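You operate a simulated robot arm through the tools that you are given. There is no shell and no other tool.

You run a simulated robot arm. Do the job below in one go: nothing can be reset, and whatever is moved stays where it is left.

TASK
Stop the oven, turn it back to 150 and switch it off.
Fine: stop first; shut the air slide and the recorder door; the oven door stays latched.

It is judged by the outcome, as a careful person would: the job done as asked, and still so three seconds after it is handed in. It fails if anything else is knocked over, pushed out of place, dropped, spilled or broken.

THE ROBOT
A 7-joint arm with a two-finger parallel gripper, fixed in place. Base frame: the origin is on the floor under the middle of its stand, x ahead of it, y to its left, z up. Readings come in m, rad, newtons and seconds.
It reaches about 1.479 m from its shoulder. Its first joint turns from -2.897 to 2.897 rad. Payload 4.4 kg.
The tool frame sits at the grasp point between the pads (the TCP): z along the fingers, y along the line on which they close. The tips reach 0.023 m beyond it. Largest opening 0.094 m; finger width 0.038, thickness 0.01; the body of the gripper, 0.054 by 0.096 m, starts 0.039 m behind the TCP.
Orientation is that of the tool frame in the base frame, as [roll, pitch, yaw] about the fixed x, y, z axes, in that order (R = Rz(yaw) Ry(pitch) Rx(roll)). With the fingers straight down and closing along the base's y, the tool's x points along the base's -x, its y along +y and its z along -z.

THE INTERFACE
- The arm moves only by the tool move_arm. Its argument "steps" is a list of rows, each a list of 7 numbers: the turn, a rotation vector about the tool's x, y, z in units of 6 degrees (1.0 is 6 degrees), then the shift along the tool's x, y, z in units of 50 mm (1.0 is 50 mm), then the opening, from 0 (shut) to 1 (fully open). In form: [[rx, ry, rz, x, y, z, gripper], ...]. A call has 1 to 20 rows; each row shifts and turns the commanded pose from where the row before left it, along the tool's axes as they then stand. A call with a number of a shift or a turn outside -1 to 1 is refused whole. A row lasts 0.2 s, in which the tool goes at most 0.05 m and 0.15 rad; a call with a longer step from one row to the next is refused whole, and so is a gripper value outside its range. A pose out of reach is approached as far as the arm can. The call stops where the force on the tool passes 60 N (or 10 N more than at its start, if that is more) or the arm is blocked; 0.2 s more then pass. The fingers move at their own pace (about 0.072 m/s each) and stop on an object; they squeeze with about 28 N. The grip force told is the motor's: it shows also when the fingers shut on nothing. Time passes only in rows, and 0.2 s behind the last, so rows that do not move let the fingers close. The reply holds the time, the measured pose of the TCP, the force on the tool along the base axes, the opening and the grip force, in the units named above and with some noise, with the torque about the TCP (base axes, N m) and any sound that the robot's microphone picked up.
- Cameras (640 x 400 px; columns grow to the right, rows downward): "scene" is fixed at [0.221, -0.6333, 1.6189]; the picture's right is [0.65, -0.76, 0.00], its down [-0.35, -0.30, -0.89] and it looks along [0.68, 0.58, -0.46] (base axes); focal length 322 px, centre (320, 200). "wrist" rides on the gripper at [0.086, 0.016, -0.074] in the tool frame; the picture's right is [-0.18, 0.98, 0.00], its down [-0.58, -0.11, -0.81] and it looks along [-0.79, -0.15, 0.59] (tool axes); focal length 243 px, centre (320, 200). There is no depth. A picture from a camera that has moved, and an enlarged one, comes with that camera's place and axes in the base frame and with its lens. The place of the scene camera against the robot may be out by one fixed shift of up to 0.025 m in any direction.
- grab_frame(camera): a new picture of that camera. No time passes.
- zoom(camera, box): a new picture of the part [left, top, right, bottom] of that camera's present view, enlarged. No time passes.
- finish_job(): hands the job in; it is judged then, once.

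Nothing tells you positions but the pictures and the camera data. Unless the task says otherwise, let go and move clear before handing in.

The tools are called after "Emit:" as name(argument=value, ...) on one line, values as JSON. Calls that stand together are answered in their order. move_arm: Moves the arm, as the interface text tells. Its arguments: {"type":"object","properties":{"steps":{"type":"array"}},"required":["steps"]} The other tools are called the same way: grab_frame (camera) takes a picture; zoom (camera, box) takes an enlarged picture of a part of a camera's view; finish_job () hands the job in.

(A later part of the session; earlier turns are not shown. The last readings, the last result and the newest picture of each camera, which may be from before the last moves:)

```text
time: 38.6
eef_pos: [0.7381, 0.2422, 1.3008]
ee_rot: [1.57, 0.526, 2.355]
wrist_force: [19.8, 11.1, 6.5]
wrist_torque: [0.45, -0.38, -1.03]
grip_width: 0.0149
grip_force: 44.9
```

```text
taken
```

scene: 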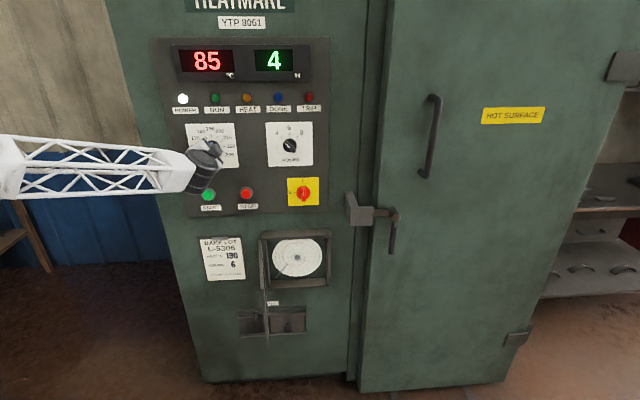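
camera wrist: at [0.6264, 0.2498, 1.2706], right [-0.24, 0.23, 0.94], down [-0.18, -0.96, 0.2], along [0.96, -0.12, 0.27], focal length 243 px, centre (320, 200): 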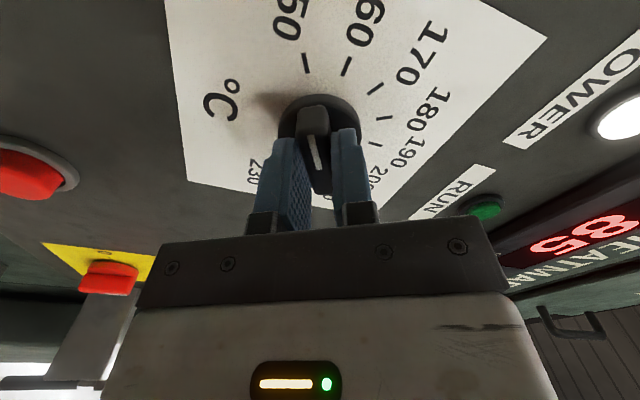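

The turn reads 120° left of top, i.e. 150. I'll release, back straight out and check the pointer.

Emit:
move_arm(steps=[[0, 0, 0, 0, 0, 0, 0.4], [0, 0, 0, 0, 0, 0, 0.4], [0, 0, 0, 0, 0, -0.3, 0.4], [0, 0, 0, 0, 0, -0.7, 0.4], [0, 0, 0, 0, 0, -0.8, 0.4], [0, 0, 0, 0, 0, -0.5, 0.4]])

Emit:
grab_frame(camera="wrist")

Emit:
zoom(camera="wrist", box=[240, 0, 400, 100])

Emit:
zoom(camera="scene", box=[170, 30, 330, 180])

```text
time: 40.0
eef_pos: [0.6563, 0.1618, 1.2985]
ee_rot: [1.572, 0.524, 2.357]
wrist_force: [-0.4, -0.6, -0.5]
wrist_torque: [0.01, 0.0, 0.01]
grip_width: 0.038
grip_force: 0.0
```

```text
taken
camera wrist: at [0.5449, 0.1693, 1.2696], right [-0.23, 0.24, 0.94], down [-0.18, -0.96, 0.2], along [0.96, -0.12, 0.27], focal length 243 px, centre (320, 200)
```

wrist: 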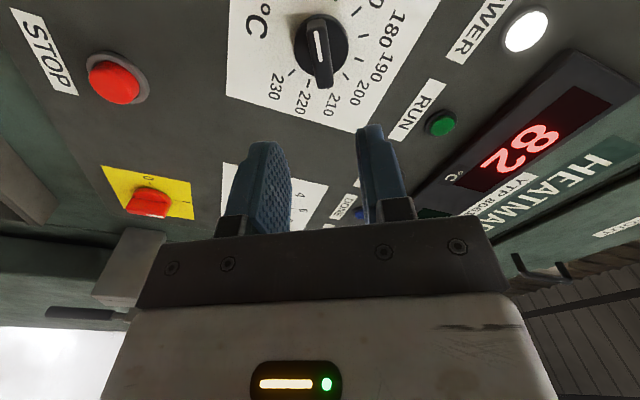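

```text
4.00 times, centred on (320, 50) of wrist
camera zoom: at [0.5449, 0.1693, 1.2696], right [-0.23, 0.24, 0.94], down [-0.18, -0.96, 0.2], along [0.96, -0.12, 0.27], focal length 970 px, centre (320, 800)
```

zoom: 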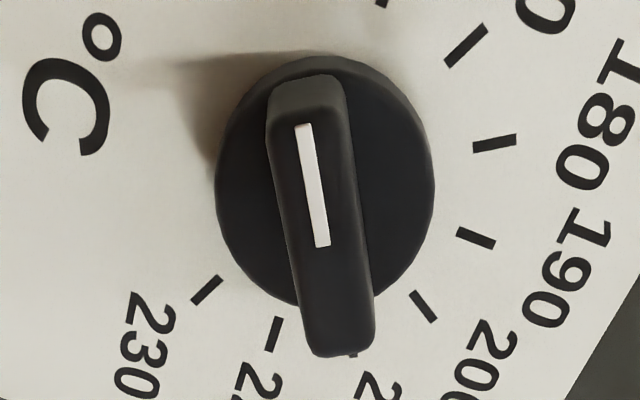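

```text
2.67 times, centred on (250, 105) of scene
camera zoom: at [0.221, -0.6333, 1.6189], right [0.65, -0.76, 0.0], down [-0.35, -0.3, -0.89], along [0.68, 0.58, -0.46], focal length 859 px, centre (507, 453)
```

zoom: 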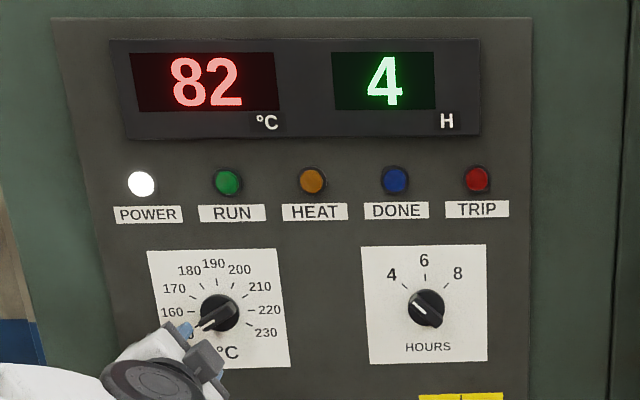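

The pointer's white line sits exactly where it was relative to the gripper, so the dial is on 150. Next is the main switch, whose axis I put at about (0.970, 0.069, 1.127). I'll roll to +180° here in the clear, where I know I have room.

Emit:
move_arm(steps=[[0, 0, 1, 0, 0, 0, 0.5], [0, 0, 1, 0, 0, 0, 0.5], [0, 0, 1, 0, 0, 0, 0.5], [0, 0, 1, 0, 0, 0, 0.5], [0, 0, 1, 0, 0, 0, 0.5], [0, 0, 1, 0, 0, 0, 0.5], [0, 0, 1, 0, 0, 0, 0.5], [0, 0, 1, 0, 0, 0, 0.5], [0, 0, 1, 0, 0, 0, 0.5], [0, 0, 1, 0, 0, 0, 0.5], [0, 0, 1, 0, 0, 0, 0.5], [0, 0, 1, 0, 0, 0, 0.5], [0, 0, 1, 0, 0, 0, 0.5], [0, 0, 1, 0, 0, 0, 0.5], [0, 0, 1, 0, 0, 0, 0.5], [0, 0, 1, 0, 0, 0, 0.5], [0, 0, 1, 0, 0, 0, 0.5], [0, 0, 1, 0, 0, 0, 0.5]])

Emit:
grab_frame(camera="scene")

```text
time: 43.8
eef_pos: [0.6568, 0.1621, 1.2992]
ee_rot: [1.571, -1.363, 2.354]
wrist_force: [-0.1, 0.3, 0.6]
wrist_torque: [0.04, -0.03, -0.03]
grip_width: 0.0471
grip_force: 0.0
```

```text
taken
```

scene: 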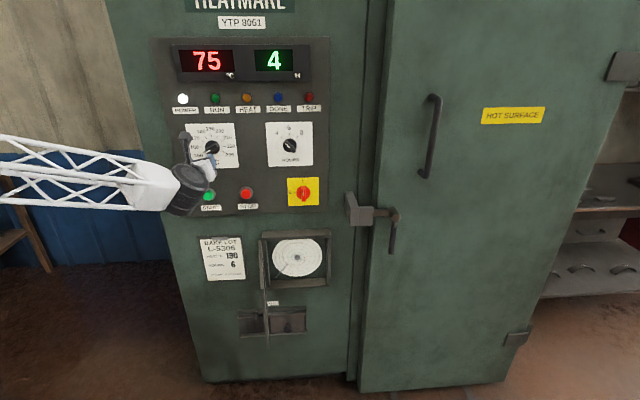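

Emit:
move_arm(steps=[[0, 0, 1, 0, 0, 0, 0.5], [0, 0, 1, 0, 0, 0, 0.5], [0, 0, 0, 0, 0.8, 0, 0.5], [0, 0, 0, 0, 0.8, 0, 0.5], [0, 0, 0, 0, 0.8, 0, 0.5], [0, 0, 0, 0, 0.8, 0, 0.5], [0, 0, 0, -0.4, 0.7, 0, 0.5], [0, 0, 0, -0.5, 0.7, 0, 0.5], [0, 0, 0, -0.5, 0.6, 0, 0.5], [0, 0, 0, -0.5, 0.35, 0, 0.5], [0, 0, 0, -0.5, 0.2, 0, 0.5], [0, 0, 0, -0.5, 0, 0, 0.5]])

Emit:
grab_frame(camera="wrist")

Emit:
grab_frame(camera="scene")

```text
time: 46.4
eef_pos: [0.8597, -0.0425, 1.1546]
ee_rot: [1.473, -1.57, 2.456]
wrist_force: [-0.3, 0.0, 0.8]
wrist_torque: [0.0, 0.01, 0.0]
grip_width: 0.0469
grip_force: 0.1
```

```text
taken
camera wrist: at [0.8181, -0.1056, 1.2409], right [0.7, -0.7, -0.18], down [-0.65, -0.49, -0.58], along [0.31, 0.52, -0.79], focal length 243 px, centre (320, 200)
```

wrist: 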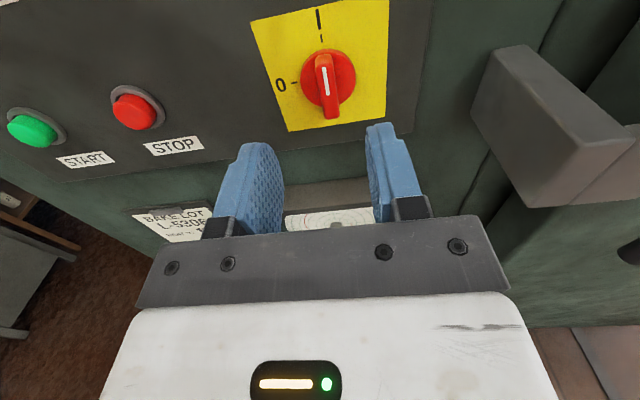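

```text
taken
```

scene: 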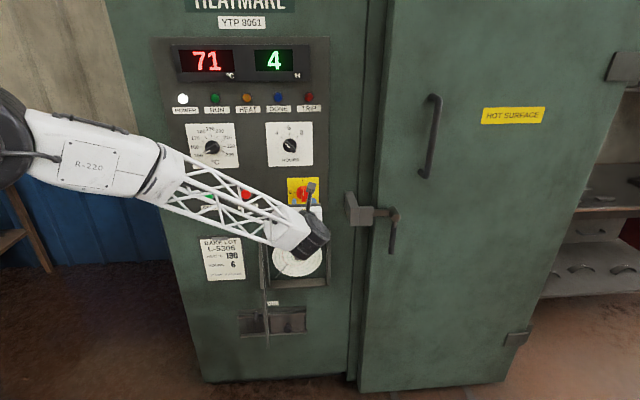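

At standoff in front of the switch; the latch block is about 6 cm clear to the right. I'll lower the last 28 mm and test the 90° turn in air.

Emit:
move_arm(steps=[[0, 0, 0, -0.56, 0, 0, 0.5], [0, 0, -1, 0, 0, 0, 0.5], [0, 0, -1, 0, 0, 0, 0.5], [0, 0, -1, 0, 0, 0, 0.5], [0, 0, -1, 0, 0, 0, 0.5], [0, 0, -1, 0, 0, 0, 0.5], [0, 0, -1, 0, 0, 0, 0.5], [0, 0, -1, 0, 0, 0, 0.5], [0, 0, -1, 0, 0, 0, 0.5], [0, 0, -1, 0, 0, 0, 0.5], [0, 0, -1, 0, 0, 0, 0.5], [0, 0, -1, 0, 0, 0, 0.5], [0, 0, -1, 0, 0, 0, 0.5], [0, 0, -1, 0, 0, 0, 0.5], [0, 0, -1, 0, 0, 0, 0.5], [0, 0, -1, 0, 0, 0, 0.5]])

Emit:
grab_frame(camera="scene")

```text
time: 49.8
eef_pos: [0.8596, -0.0413, 1.1273]
ee_rot: [1.57, 0.002, 2.356]
wrist_force: [-0.8, 0.1, -0.9]
wrist_torque: [0.01, -0.01, 0.02]
grip_width: 0.0472
grip_force: 0.0
```

```text
taken
```

scene: 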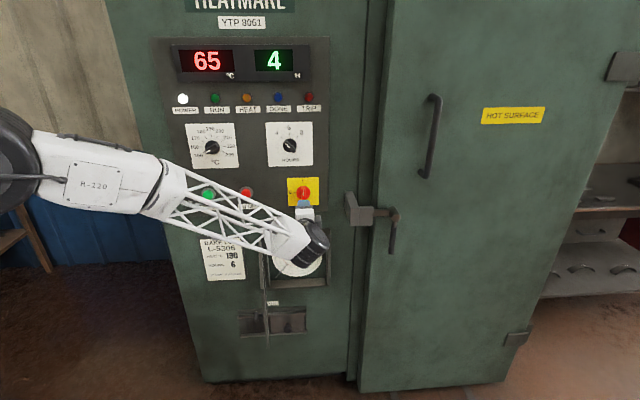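

The 90° turn is fully reachable here. I'll return to +180° and check the alignment with the switch bar.

Emit:
move_arm(steps=[[0, 0, 1, 0, 0, 0, 0.5], [0, 0, 1, 0, 0, 0, 0.5], [0, 0, 1, 0, 0, 0, 0.5], [0, 0, 1, 0, 0, 0, 0.5], [0, 0, 1, 0, 0, 0, 0.5], [0, 0, 1, 0, 0, 0, 0.5], [0, 0, 1, 0, 0, 0, 0.5], [0, 0, 1, 0, 0, 0, 0.5], [0, 0, 1, 0, 0, 0, 0.5], [0, 0, 1, 0, 0, 0, 0.5], [0, 0, 1, 0, 0, 0, 0.5], [0, 0, 1, 0, 0, 0, 0.5], [0, 0, 1, 0, 0, 0, 0.5], [0, 0, 1, 0, 0, 0, 0.5], [0, 0, 1, 0, 0, 0, 0.5]])

Emit:
zoom(camera="wrist", box=[240, 0, 400, 100])

Emit:
grab_frame(camera="wrist")

```text
time: 53.0
eef_pos: [0.8595, -0.0419, 1.1266]
ee_rot: [-1.498, -1.57, -0.857]
wrist_force: [-0.2, -0.3, -0.3]
wrist_torque: [-0.02, -0.01, 0.02]
grip_width: 0.0469
grip_force: 0.2
```

```text
4.00 times, centred on (320, 50) of wrist
camera zoom: at [0.8178, -0.1056, 1.2128], right [0.69, -0.69, -0.19], down [-0.65, -0.49, -0.58], along [0.31, 0.52, -0.79], focal length 970 px, centre (320, 800)
```

zoom: 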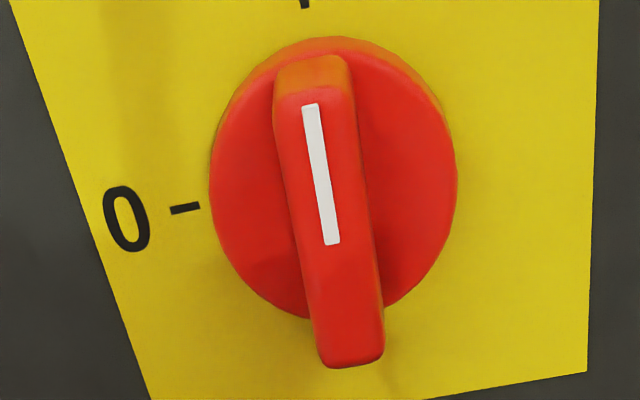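

```text
taken
camera wrist: at [0.8178, -0.1056, 1.2128], right [0.69, -0.69, -0.19], down [-0.65, -0.49, -0.58], along [0.31, 0.52, -0.79], focal length 243 px, centre (320, 200)
```

wrist: 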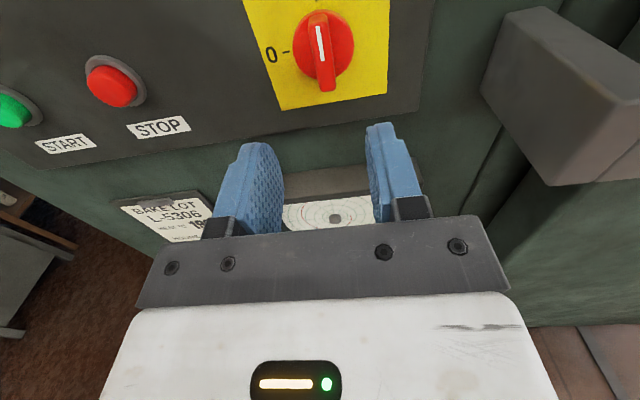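

The alignment angle is right, and the bar is 2 mm toward tool +y. I'll correct that, advance to the same depth that worked on the dial and close on the bar.

Emit:
move_arm(steps=[[0, 0, 0, 0, 0.036, 0.5, 0.5], [0, 0, 0, 0, 0, 0.6, 0.5], [0, 0, 0, 0, 0, 0.6, 0.5], [0, 0, 0, 0, 0, 0.4, 0.5], [0, 0, 0, 0, 0, 0.18, 0.5], [0, 0, 0, 0, 0, 0, 0.5]])

Emit:
grab_frame(camera="wrist")

Emit:
grab_frame(camera="scene")

```text
time: 54.4
eef_pos: [0.9411, 0.0399, 1.1257]
ee_rot: [-0.663, -1.57, -1.693]
wrist_force: [-0.8, 0.4, -0.3]
wrist_torque: [0.01, -0.02, 0.0]
grip_width: 0.0469
grip_force: 0.0
```

```text
taken
camera wrist: at [0.8992, -0.0238, 1.2128], right [0.69, -0.69, -0.18], down [-0.65, -0.49, -0.58], along [0.31, 0.52, -0.79], focal length 243 px, centre (320, 200)
```

wrist: 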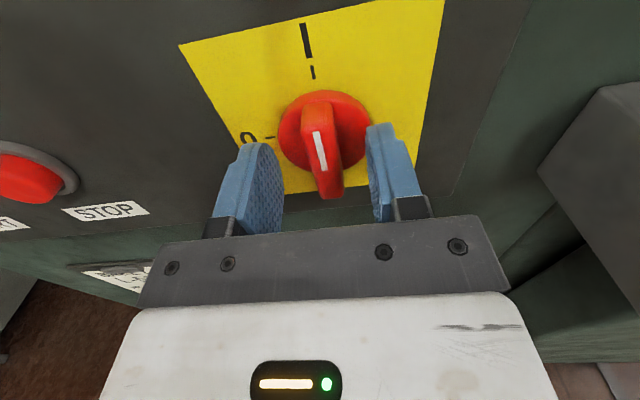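

```text
taken
```

scene: 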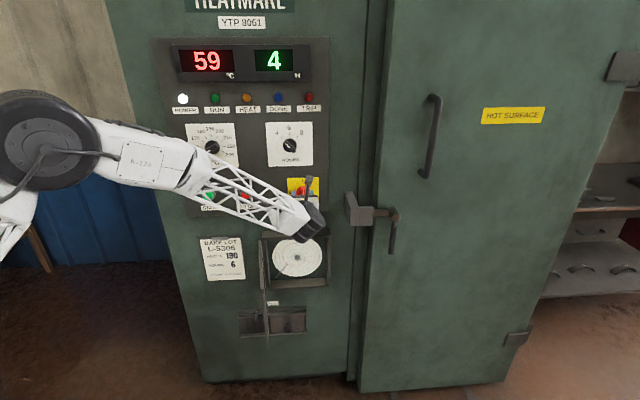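

Emit:
move_arm(steps=[[0, 0, 0, 0, 0, 0, 0.3], [0, 0, 0, 0, 0, 0, 0], [0, 0, 0, 0, 0, 0, 0], [0, 0, 0, 0, 0, 0, 0]])

Emit:
grab_frame(camera="wrist")

```text
time: 55.3
eef_pos: [0.9421, 0.0373, 1.1271]
ee_rot: [3.06, -1.57, 0.862]
wrist_force: [21.3, -7.1, -2.6]
wrist_torque: [-0.25, 0.24, -0.05]
grip_width: 0.015
grip_force: 45.4
stopped in row 4: the force on the tool passed its limit at 62 N (the readings are from after the stop); the commanded pose is now the measured one
```

```text
taken
camera wrist: at [0.9003, -0.0258, 1.213], right [0.69, -0.7, -0.18], down [-0.65, -0.49, -0.58], along [0.32, 0.52, -0.79], focal length 243 px, centre (320, 200)
```

wrist: 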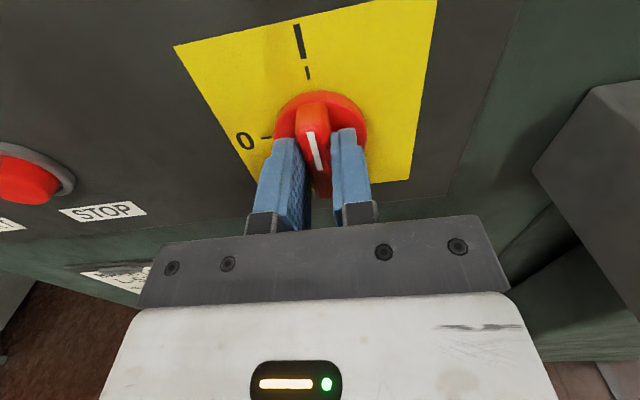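

The bar is gripped (15 mm); the brief spike was the gripper centring itself on it. I'll turn counter-clockwise toward 0 in short calls.

Emit:
move_arm(steps=[[0, 0, 0, 0, 0.012, 0, 0], [0, 0, -0.5, 0, 0, 0, 0], [0, 0, -1, 0, 0, 0, 0], [0, 0, -1, 0, 0, 0, 0]])

```text
time: 56.3
eef_pos: [0.9426, 0.0375, 1.1264]
ee_rot: [1.571, -1.308, 2.353]
wrist_force: [-16.0, -10.3, -4.5]
wrist_torque: [0.85, -0.66, 0.62]
grip_width: 0.015
grip_force: 44.9
```

Emit:
move_arm(steps=[[0, 0, -1, 0, 0, -0.005, 0], [0, 0, -1, 0, 0, 0, 0], [0, 0, -1, 0, 0, 0, 0], [0, 0, -1, 0, 0, 0, 0]])

Emit:
grab_frame(camera="wrist")

```text
time: 57.3
eef_pos: [0.9416, 0.038, 1.1258]
ee_rot: [1.572, -0.888, 2.354]
wrist_force: [-20.0, 9.0, -11.8]
wrist_torque: [0.03, 0.01, 0.62]
grip_width: 0.015
grip_force: 45.1
```

```text
taken
camera wrist: at [0.8587, 0.016, 1.2035], right [0.62, -0.62, 0.48], down [-0.37, -0.77, -0.52], along [0.69, 0.14, -0.71], focal length 243 px, centre (320, 200)
```

wrist: 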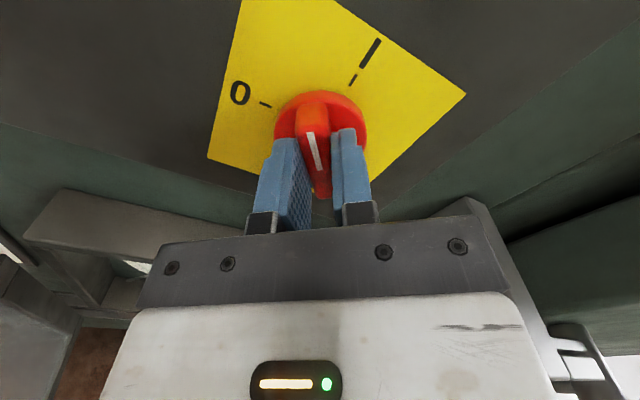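

Emit:
move_arm(steps=[[0, 0, -0.5, 0.002, -0.012, 0, 0], [0, 0, -1, 0, 0, 0, 0], [0, 0, -1, 0, 0, 0, 0], [0, 0, -1, 0, 0, 0, 0], [0, 0, -1, 0, 0, 0, 0]])

```text
time: 58.5
eef_pos: [0.9405, 0.0395, 1.1255]
ee_rot: [1.572, -0.418, 2.356]
wrist_force: [-37.6, 12.1, -19.4]
wrist_torque: [-0.06, 0.03, 1.25]
grip_width: 0.0149
grip_force: 44.9
```

Emit:
move_arm(steps=[[0, 0, 0, 0.014, -0.017, -0.008, 0], [0, 0, -1, 0, 0, 0, 0], [0, 0, -1, 0, 0, 0, 0]])

Emit:
zoom(camera="scene", box=[160, 30, 340, 142])

```text
time: 59.3
eef_pos: [0.9408, 0.039, 1.1257]
ee_rot: [1.57, -0.208, 2.353]
wrist_force: [17.0, 12.2, -22.9]
wrist_torque: [-0.15, 0.06, 0.69]
grip_width: 0.015
grip_force: 44.5
```

```text
3.56 times, centred on (250, 86) of scene
camera zoom: at [0.221, -0.6333, 1.6189], right [0.65, -0.76, 0.0], down [-0.35, -0.3, -0.89], along [0.68, 0.58, -0.46], focal length 1145 px, centre (569, 605)
```

zoom: 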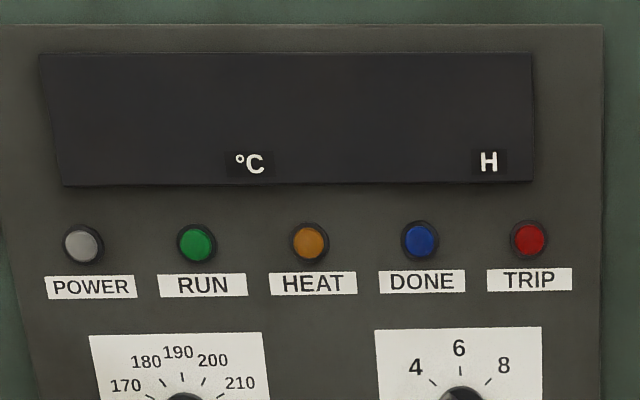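

The power lamp and displays have gone dark. I'll finish the last 12° so the switch sits fully on 0.

Emit:
move_arm(steps=[[0, 0, 0, 0, -0.012, 0, 0], [0, 0, -1, 0, 0, 0, 0], [0, 0, -1, 0, 0, 0, 0], [0, 0, 0, 0, 0, 0, 0]])

Emit:
grab_frame(camera="wrist")

```text
time: 60.3
eef_pos: [0.9402, 0.0383, 1.1254]
ee_rot: [1.572, 0.002, 2.353]
wrist_force: [11.7, 12.6, -20.3]
wrist_torque: [-0.16, 0.28, -1.13]
grip_width: 0.015
grip_force: 44.7
```

```text
taken
camera wrist: at [0.8268, 0.0481, 1.1409], right [0.13, -0.13, 0.98], down [-0.16, -0.98, -0.11], along [0.98, -0.15, -0.15], focal length 243 px, centre (320, 200)
```

wrist: 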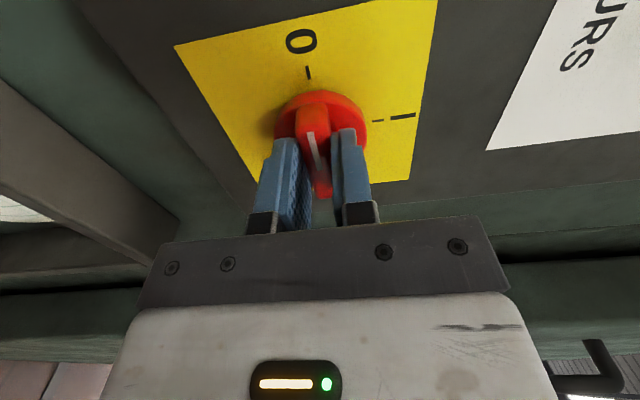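

Switch pointer is at 0. I'll release, back straight out and verify.

Emit:
move_arm(steps=[[0, 0, 0, 0, 0, 0, 0.4], [0, 0, 0, 0, 0, 0, 0.4], [0, 0, 0, 0, 0, -0.3, 0.4], [0, 0, 0, 0, 0, -0.7, 0.4], [0, 0, 0, 0, 0, -0.8, 0.4], [0, 0, 0, 0, 0, -0.8, 0.4]])

Emit:
grab_frame(camera="wrist")

Emit:
grab_frame(camera="scene")

```text
time: 61.7
eef_pos: [0.8483, -0.0537, 1.1255]
ee_rot: [1.572, 0.0, 2.353]
wrist_force: [-0.2, -0.7, 0.3]
wrist_torque: [-0.02, -0.01, 0.02]
grip_width: 0.0378
grip_force: 0.1
```

```text
taken
camera wrist: at [0.7343, -0.0426, 1.1409], right [0.13, -0.13, 0.98], down [-0.16, -0.98, -0.11], along [0.98, -0.15, -0.15], focal length 243 px, centre (320, 200)
```

wrist: 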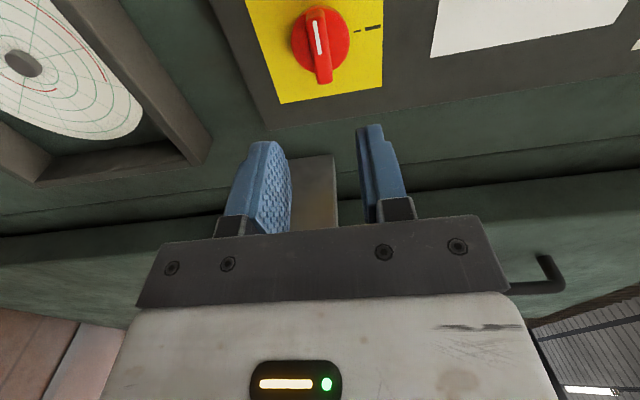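

```text
taken
```

scene: 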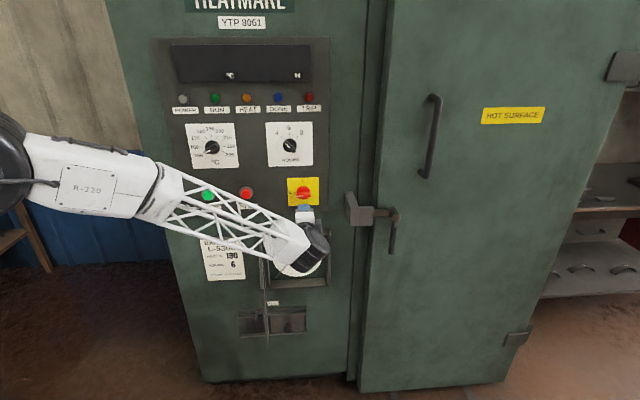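

The switch is on 0 and everything is dark. Next is the recorder door. I'll rise and back out over it, then go to its left side, where the camera can see its outer face.

Emit:
move_arm(steps=[[0, 0, 0, 0, 0.7, -0.3, 0.4], [0, 0, 0, 0, 0.7, -0.3, 0.2], [0, 0, 0, 0, 0.7, -0.3, 0], [0, 0, 0, 0.5, 0.2, -0.6, 0], [0, 0, 0, 0.8, 0, -0.5, 0], [0, 0, 0, 0.8, 0, -0.5, 0], [0, 0, 0, 0.8, 0, -0.5, 0], [0, 0, 0, 0.9, 0, 0, 0], [0, 0, 0, 0.9, 0, 0, 0], [0, 0, 0, 0.9, 0, 0, 0], [0, 0, 0, 0.9, 0, 0, 0], [0, 0, 0, 0.9, 0, 0, 0]])

Emit:
grab_frame(camera="wrist")

Emit:
grab_frame(camera="scene")

```text
time: 64.3
eef_pos: [0.4808, 0.1039, 1.2416]
ee_rot: [1.571, 0.001, 2.352]
wrist_force: [0.3, 0.6, 0.1]
wrist_torque: [0.0, 0.0, 0.01]
grip_width: 0.0
grip_force: 28.5
```

```text
taken
camera wrist: at [0.3678, 0.1142, 1.2569], right [0.13, -0.13, 0.98], down [-0.16, -0.98, -0.11], along [0.98, -0.15, -0.15], focal length 243 px, centre (320, 200)
```

wrist: 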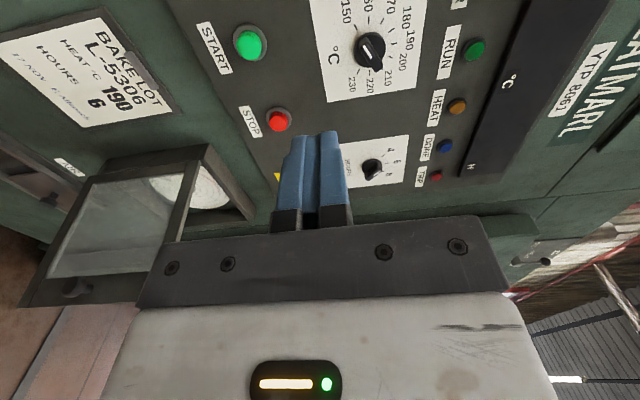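

```text
taken
```

scene: 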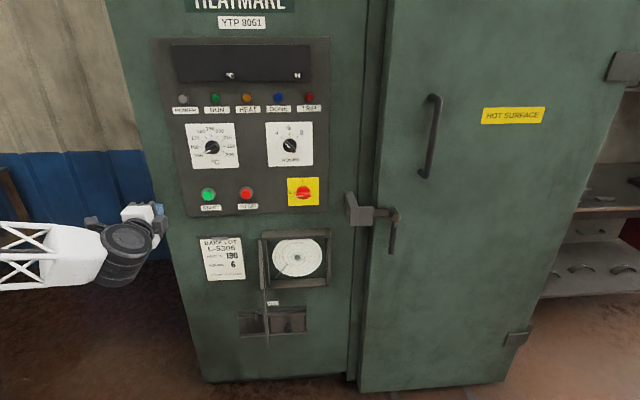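

Emit:
zoom(camera="wrist", box=[0, 120, 288, 320])

Emit:
zoom(camera="scene", box=[225, 220, 345, 345])

Emit:
zoom(camera="scene", box=[170, 110, 340, 216])

```text
2.00 times, centred on (144, 220) of wrist
camera zoom: at [0.3678, 0.1142, 1.2569], right [0.13, -0.13, 0.98], down [-0.16, -0.98, -0.11], along [0.98, -0.15, -0.15], focal length 485 px, centre (672, 160)
```

zoom: 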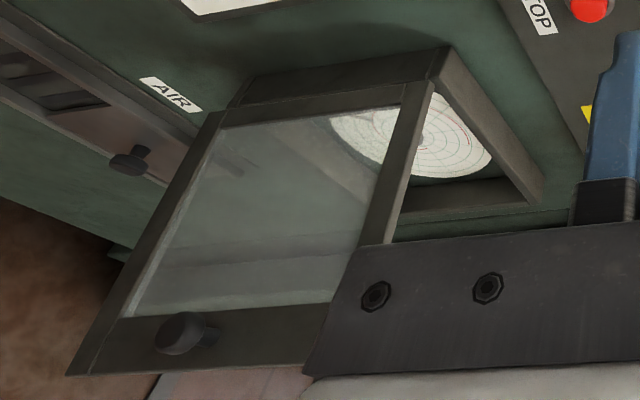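

```text
3.20 times, centred on (285, 282) of scene
camera zoom: at [0.221, -0.6333, 1.6189], right [0.65, -0.76, 0.0], down [-0.35, -0.3, -0.89], along [0.68, 0.58, -0.46], focal length 1031 px, centre (432, -64)
```

zoom: 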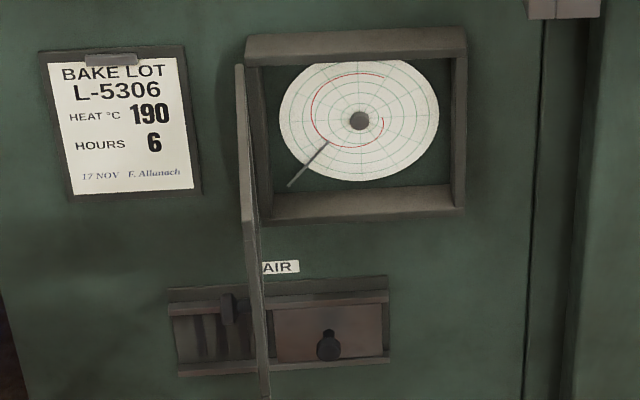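

```text
3.76 times, centred on (255, 163) of scene
camera zoom: at [0.221, -0.6333, 1.6189], right [0.65, -0.76, 0.0], down [-0.35, -0.3, -0.89], along [0.68, 0.58, -0.46], focal length 1212 px, centre (565, 339)
```

zoom: 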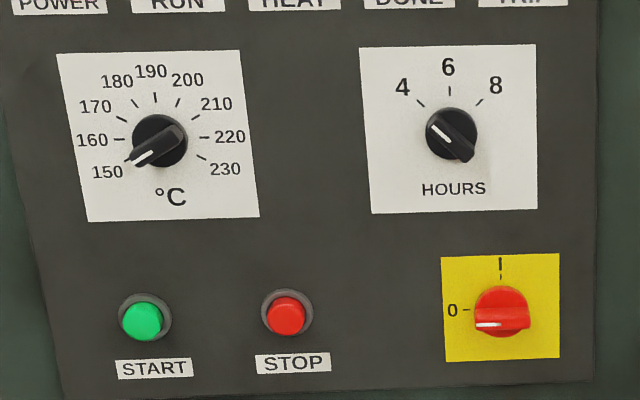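

The dial is on 150 and the switch on 0. The recorder door's hinge is at about (0.828, 0.150), it spans z 0.704–0.953, is 0.262 m wide and is open about 85°. It has a glass pane, and a knob at mid-height on its free stile. I'll come down on its left and push on the free stile above the knob, off the glass.

Emit:
move_arm(steps=[[0, 0, 0, 0, -0.85, 0, 0], [0, 0, 0, 0, -0.85, 0, 0], [0, 0, 0, 0, -0.85, 0, 0], [0, 0, 0, 0, -0.85, 0, 0], [0, 0, 0, 0, -0.85, 0, 0], [0, 0, 0, 0, -0.85, 0, 0], [0, 0, 0, 0, -0.85, 0, 0], [0, 0, 0, 0, -0.85, 0.1, 0], [0, 0, 0, -0.4, -0.2, 0.1, 0], [0, 0, 0, -0.6, 0, 0.1, 0], [0, 0, 0, -0.6, 0, 0, 0]])

Emit:
grab_frame(camera="wrist")

Emit:
grab_frame(camera="scene")

```text
time: 66.7
eef_pos: [0.5484, 0.0562, 0.8887]
ee_rot: [1.571, 0.0, 2.353]
wrist_force: [-0.2, 0.5, 0.8]
wrist_torque: [0.0, 0.04, -0.02]
grip_width: 0.0002
grip_force: 27.7
```

```text
taken
camera wrist: at [0.4336, 0.0659, 0.9045], right [0.13, -0.13, 0.98], down [-0.16, -0.98, -0.11], along [0.98, -0.14, -0.15], focal length 243 px, centre (320, 200)
```

wrist: 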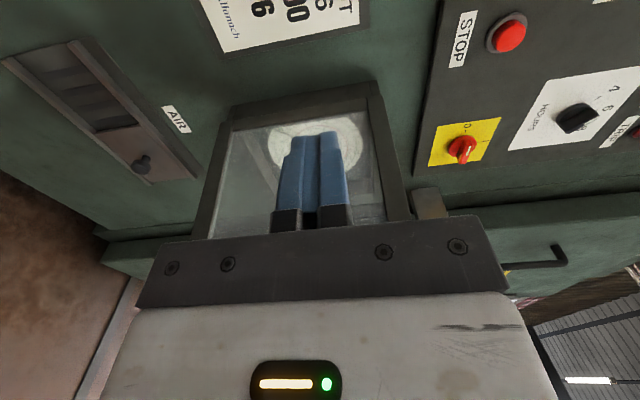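

```text
taken
```

scene: 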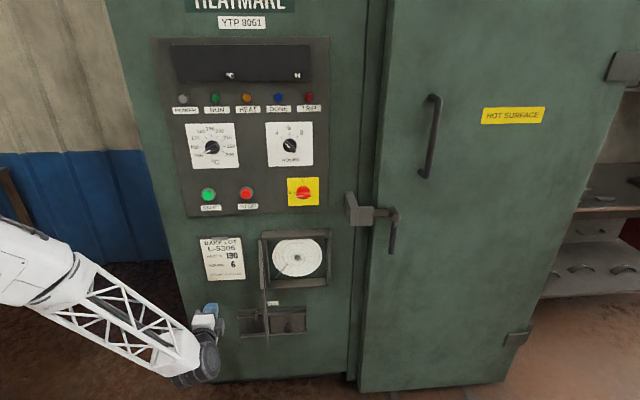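

The fingers are left of the door at stile depth, z = 0.889. I'll move right until they touch and start swinging it.

Emit:
move_arm(steps=[[0, 0, 0, -0.6, 0, 0, 0], [0, 0, 0, -0.6, 0, 0, 0], [0, 0, 0, -0.6, 0, 0, 0], [0, 0, 0, -0.5, 0, 0, 0], [0, 0, 0, -0.3, 0, 0, 0], [0, 0, 0, -0.3, 0, 0.02, 0], [0, 0, 0, -0.3, 0, 0.04, 0], [0, 0, 0, -0.3, 0, 0.06, 0]])

Emit:
grab_frame(camera="wrist")

Emit:
grab_frame(camera="scene")

```text
time: 68.5
eef_pos: [0.6749, -0.0633, 0.8893]
ee_rot: [1.571, 0.0, 2.354]
wrist_force: [0.2, -0.1, 0.0]
wrist_torque: [0.01, 0.0, -0.01]
grip_width: 0.0
grip_force: 28.2
```

```text
taken
camera wrist: at [0.5615, -0.0536, 0.906], right [0.13, -0.13, 0.98], down [-0.16, -0.98, -0.11], along [0.98, -0.15, -0.15], focal length 243 px, centre (320, 200)
```

wrist: 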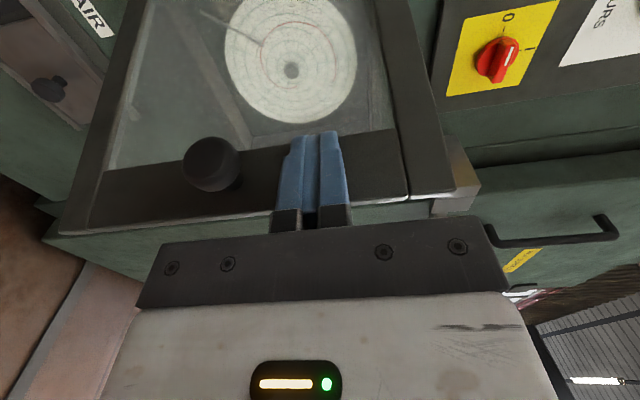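

```text
taken
```

scene: 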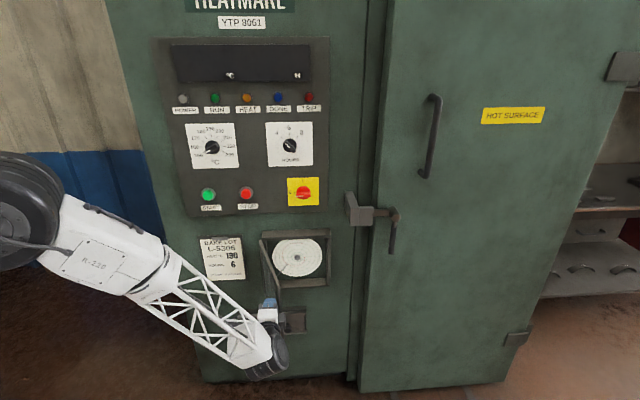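

The door is swinging freely. I'll follow its arc around, gently.

Emit:
move_arm(steps=[[0, 0, 0, -0.4, 0, 0.21, 0], [0, 0, 0, -0.37, 0, 0.19, 0], [0, 0, 0, -0.37, 0, 0.19, 0], [0, 0, 0, -0.37, 0, 0.2, 0], [0, 0, 0, -0.31, 0, 0.28, 0], [0, 0, 0, -0.31, 0, 0.28, 0], [0, 0, 0, -0.3, 0, 0.28, 0], [0, 0, 0, -0.23, 0, 0.35, 0], [0, 0, 0, -0.22, 0, 0.35, 0], [0, 0, 0, -0.22, 0, 0.35, 0]])

Emit:
grab_frame(camera="wrist")

Emit:
grab_frame(camera="scene")

```text
time: 70.7
eef_pos: [0.8814, -0.0782, 0.8898]
ee_rot: [1.57, 0.0, 2.352]
wrist_force: [-0.2, -0.4, -0.2]
wrist_torque: [-0.03, -0.01, 0.03]
grip_width: 0.0
grip_force: 27.8
```

```text
taken
camera wrist: at [0.7664, -0.0683, 0.9056], right [0.13, -0.13, 0.98], down [-0.16, -0.98, -0.11], along [0.98, -0.14, -0.15], focal length 243 px, centre (320, 200)
```

wrist: 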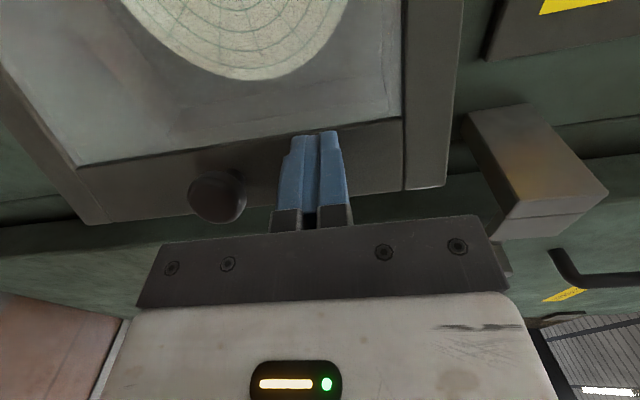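

```text
taken
```

scene: 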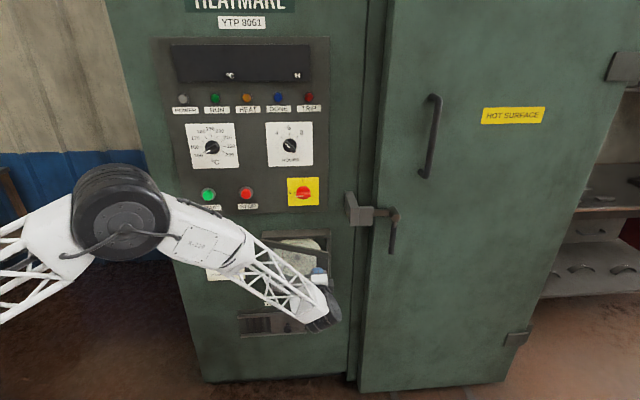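

Emit:
move_arm(steps=[[0, 0, 0, -0.13, 0, 0.36, 0], [0, 0, 0, -0.12, 0, 0.36, 0], [0, 0, 0, -0.11, 0, 0.36, 0], [0, 0, 0, -0.04, 0, 0.25, 0], [0, 0, 0, -0.02, 0, 0.2, 0], [0, 0, 0, 0, 0, 0.15, 0]])

Emit:
grab_frame(camera="wrist")

Emit:
zoom(camera="scene", box=[225, 220, 345, 345])

```text
time: 72.1
eef_pos: [0.9551, -0.0343, 0.8897]
ee_rot: [1.57, 0.001, 2.353]
wrist_force: [0.6, -0.6, -0.5]
wrist_torque: [0.0, 0.02, 0.01]
grip_width: 0.0
grip_force: 28.1
```

```text
taken
camera wrist: at [0.8404, -0.0244, 0.9057], right [0.13, -0.13, 0.98], down [-0.16, -0.98, -0.11], along [0.98, -0.15, -0.15], focal length 243 px, centre (320, 200)
```

wrist: 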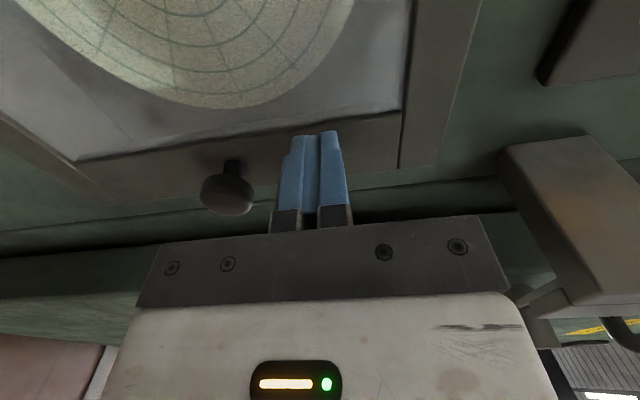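

```text
3.20 times, centred on (285, 282) of scene
camera zoom: at [0.221, -0.6333, 1.6189], right [0.65, -0.76, 0.0], down [-0.35, -0.3, -0.89], along [0.68, 0.58, -0.46], focal length 1031 px, centre (432, -64)
```

zoom: 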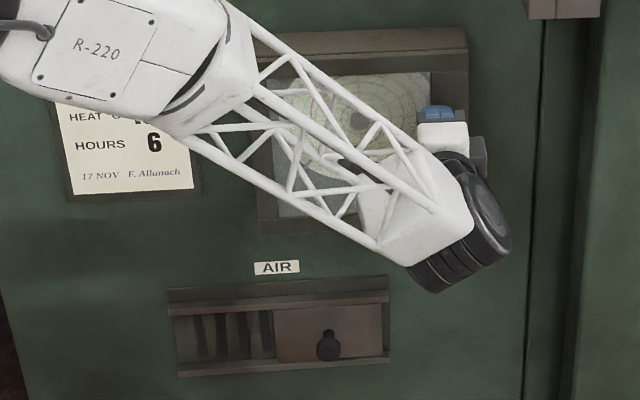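

Nearly shut: the tips are 60 mm off the panel and the box front is at about 43 mm. I'll press the last part in small steps.

Emit:
move_arm(steps=[[0, 0, 0, 0, 0, 0.1, 0], [0, 0, 0, 0, 0, 0.08, 0], [0, 0, 0, 0, 0, 0.06, 0], [0, 0, 0, 0, 0, 0.06, 0], [0, 0, 0, 0, 0, 0.05, 0], [0, 0, 0, 0, 0, 0.05, 0]])

Emit:
grab_frame(camera="wrist")

```text
time: 73.3
eef_pos: [0.9638, -0.024, 0.8907]
ee_rot: [1.571, -0.001, 2.351]
wrist_force: [-29.4, -13.3, 8.0]
wrist_torque: [0.13, 0.01, 0.43]
grip_width: 0.0
grip_force: 28.2
stopped in row 6: the force on the tool passed its limit at 72 N (the readings are from after the stop); the commanded pose is now the measured one
```

```text
taken
camera wrist: at [0.851, -0.0147, 0.9064], right [0.13, -0.13, 0.98], down [-0.16, -0.98, -0.11], along [0.98, -0.15, -0.15], focal length 243 px, centre (320, 200)
```

wrist: 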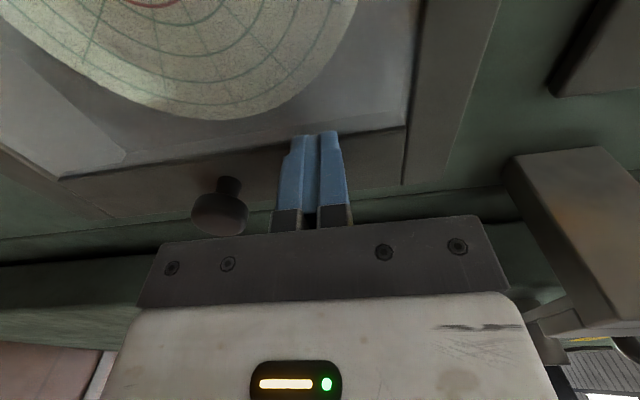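

The door has come hard up at about 47 mm off the panel, so it's shut. I'll back off and check that it stays closed.

Emit:
move_arm(steps=[[0, 0, 0, 0, 0, -0.1, 0], [0, 0, 0, 0, 0, -0.5, 0], [0, 0, 0, 0, 0, -0.8, 0], [0, 0, 0, 0, 0, -0.8, 0], [0, 0, 0, 0.8, 0, -0.3, 0], [0, 0, 0, 0.9, 0, 0, 0], [0, 0, 0, 0.9, 0, 0, 0], [0, 0, 0, 0.9, 0, 0, 0], [0, 0, 0, 0.9, 0, 0, 0]])

Emit:
grab_frame(camera="wrist")

Emit:
grab_frame(camera="scene")

Emit:
zoom(camera="scene", box=[225, 220, 345, 345])

```text
time: 75.3
eef_pos: [0.7213, 0.0438, 0.8898]
ee_rot: [1.571, 0.001, 2.354]
wrist_force: [0.8, -0.7, 0.2]
wrist_torque: [0.0, 0.0, -0.05]
grip_width: 0.0
grip_force: 28.6
```

```text
taken
camera wrist: at [0.608, 0.0534, 0.9066], right [0.13, -0.13, 0.98], down [-0.16, -0.98, -0.11], along [0.98, -0.15, -0.15], focal length 243 px, centre (320, 200)
```

wrist: 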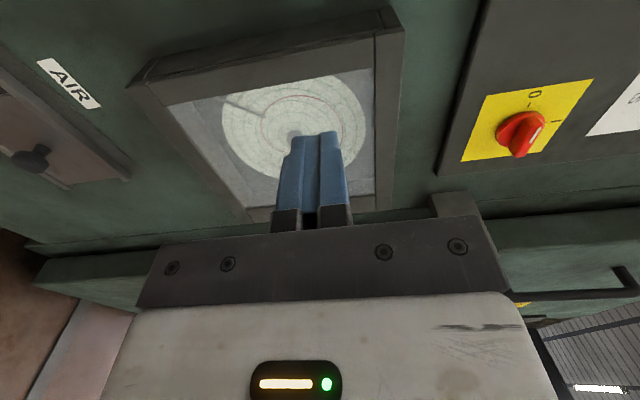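

```text
taken
```

scene: 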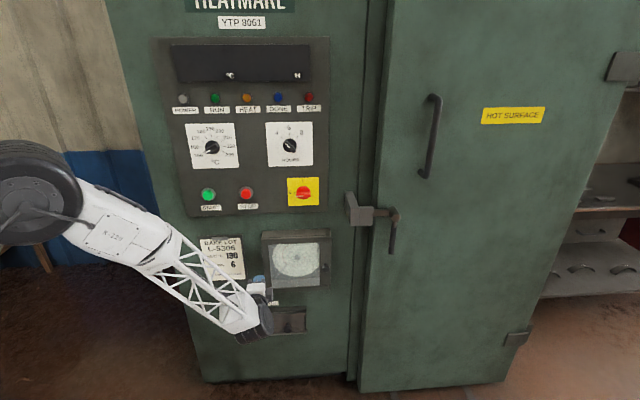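

```text
3.20 times, centred on (285, 282) of scene
camera zoom: at [0.221, -0.6333, 1.6189], right [0.65, -0.76, 0.0], down [-0.35, -0.3, -0.89], along [0.68, 0.58, -0.46], focal length 1031 px, centre (432, -64)
```

zoom: 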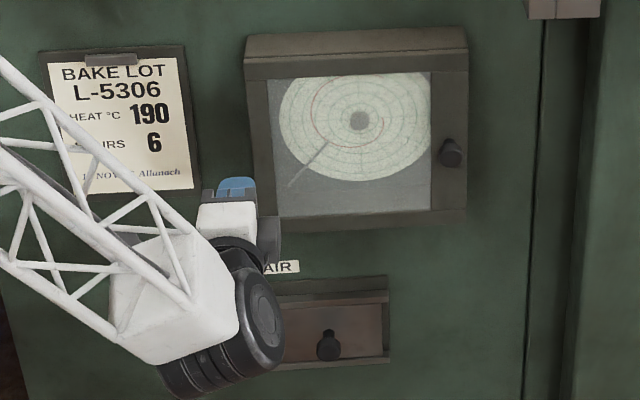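

The recorder door sits flush against its box. Next is the air slide: frame roughly z 0.40–0.57, with the plate on the right and its knob at about (0.887, 0.103, 0.487). There's a small tab over the left half that I want to see closely, so I'll go down to look.

Emit:
move_arm(steps=[[0, 0, 0, 0.67, 0, -0.55, 0], [0, 0, 0, 0.67, 0, -0.55, 0], [0, 0, 0, 0.67, 0, -0.55, 0], [0, 0, 0, 0, -0.85, 0, 0], [0, 0, 0, 0, -0.85, 0, 0], [0, 0, 0, 0, -0.85, 0, 0], [0, 0, 0, 0, -0.85, 0, 0], [0, 0, 0, 0, -0.85, 0, 0], [0, 0, 0, 0, -0.85, 0, 0], [0, 0, 0, 0, -0.85, 0, 0], [0, 0, 0, 0, -0.85, 0, 0], [0, 0, 0, 0, -0.6, 0, 0]])

Emit:
grab_frame(camera="wrist")

Emit:
grab_frame(camera="scene")

```text
time: 78.0
eef_pos: [0.5922, 0.0592, 0.52]
ee_rot: [1.57, -0.002, 2.352]
wrist_force: [0.3, -0.1, 0.8]
wrist_torque: [0.04, 0.02, 0.0]
grip_width: 0.0
grip_force: 27.9
```

```text
taken
camera wrist: at [0.4767, 0.0684, 0.5368], right [0.13, -0.13, 0.98], down [-0.16, -0.98, -0.11], along [0.98, -0.15, -0.15], focal length 243 px, centre (320, 200)
```

wrist: 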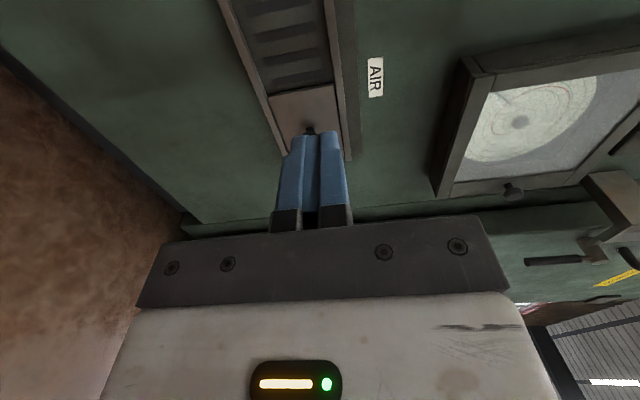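

```text
taken
```

scene: 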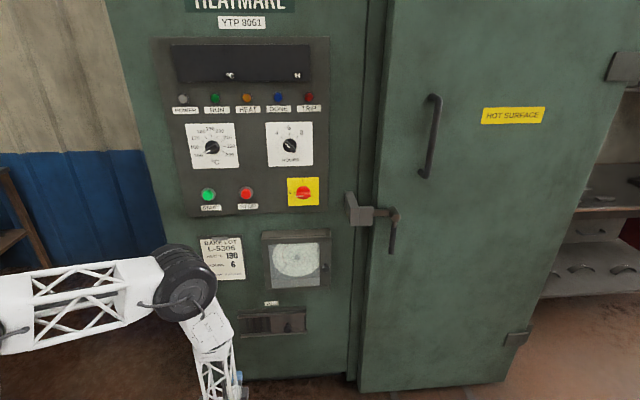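

Emit:
zoom(camera="scene", box=[230, 295, 320, 345])

Emit:
zoom(camera="wrist", box=[200, 0, 400, 160])

```text
7.11 times, centred on (275, 320) of scene
camera zoom: at [0.221, -0.6333, 1.6189], right [0.65, -0.76, 0.0], down [-0.35, -0.3, -0.89], along [0.68, 0.58, -0.46], focal length 2290 px, centre (640, -653)
```

zoom: 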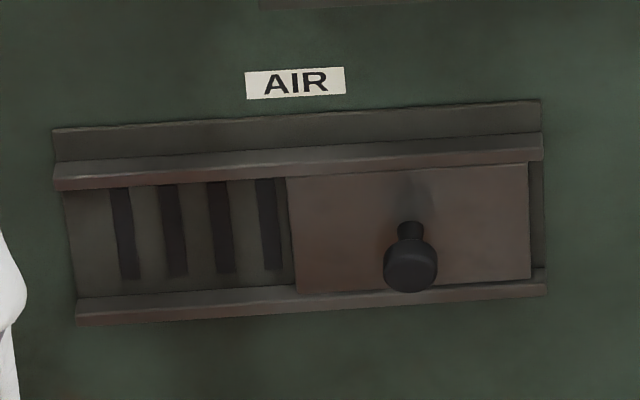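

```text
2.50 times, centred on (300, 80) of wrist
camera zoom: at [0.4767, 0.0684, 0.5368], right [0.13, -0.13, 0.98], down [-0.16, -0.98, -0.11], along [0.98, -0.15, -0.15], focal length 606 px, centre (370, 500)
```

zoom: 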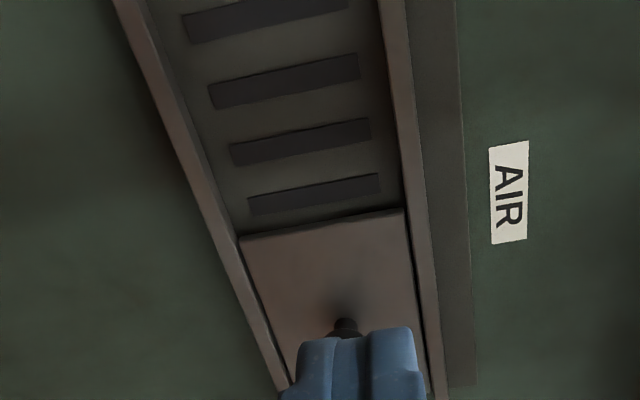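

The "tab" was just the recorder door's knob in front; the air slide is a plain plate with a knob that has to go left about 0.14 m over the slots. I'll bring the open gripper in front of the knob, fingers above and below.

Emit:
move_arm(steps=[[0, 0, 0, -0.704, -0.164, 0.2, 0.7], [0, 0, 0, -0.704, -0.164, 0.2, 0.7], [0, 0, 0, -0.704, -0.164, 0.3, 0.7], [0, 0, 0, -0.704, -0.164, 0.3, 0.7], [0, 0, 0, -0.704, -0.164, 0.4, 0.7], [0, 0, 0, 0, 0, 0.4, 0.7]])

Emit:
grab_frame(camera="wrist")

Emit:
grab_frame(camera="scene")

```text
time: 79.3
eef_pos: [0.7798, -0.0037, 0.4789]
ee_rot: [1.571, -0.003, 2.353]
wrist_force: [0.6, -0.6, 0.1]
wrist_torque: [0.01, 0.01, -0.01]
grip_width: 0.0657
grip_force: 0.2
```

```text
taken
camera wrist: at [0.6652, 0.0057, 0.4946], right [0.13, -0.13, 0.98], down [-0.16, -0.98, -0.11], along [0.98, -0.15, -0.15], focal length 243 px, centre (320, 200)
```

wrist: 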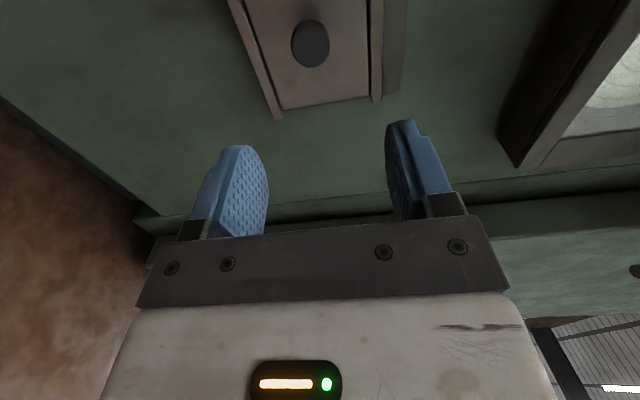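

```text
taken
```

scene: 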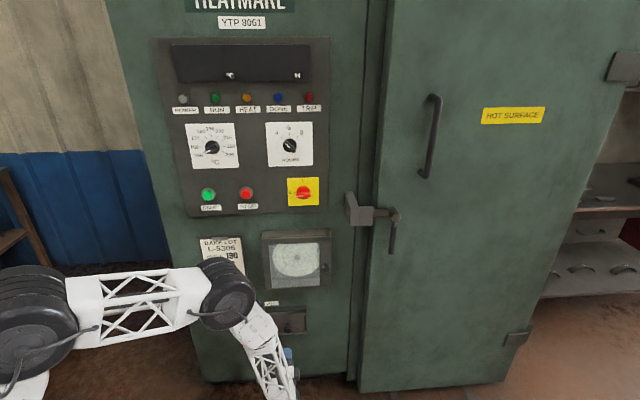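

Emit:
zoom(camera="wrist", box=[220, 0, 420, 125])

Emit:
zoom(camera="scene", box=[170, 220, 350, 400])

```text
3.20 times, centred on (320, 62) of wrist
camera zoom: at [0.6652, 0.0057, 0.4946], right [0.13, -0.13, 0.98], down [-0.16, -0.98, -0.11], along [0.98, -0.15, -0.15], focal length 776 px, centre (320, 640)
```

zoom: 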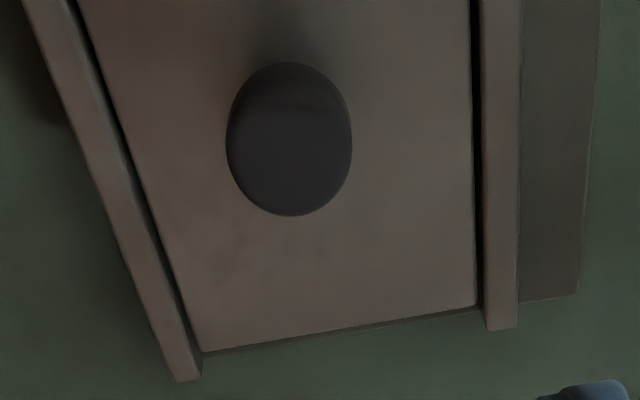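

```text
2.22 times, centred on (260, 310) of scene
camera zoom: at [0.221, -0.6333, 1.6189], right [0.65, -0.76, 0.0], down [-0.35, -0.3, -0.89], along [0.68, 0.58, -0.46], focal length 716 px, centre (453, -44)
```

zoom: 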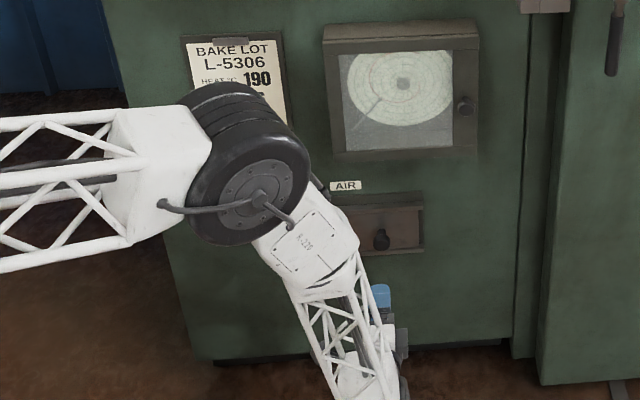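

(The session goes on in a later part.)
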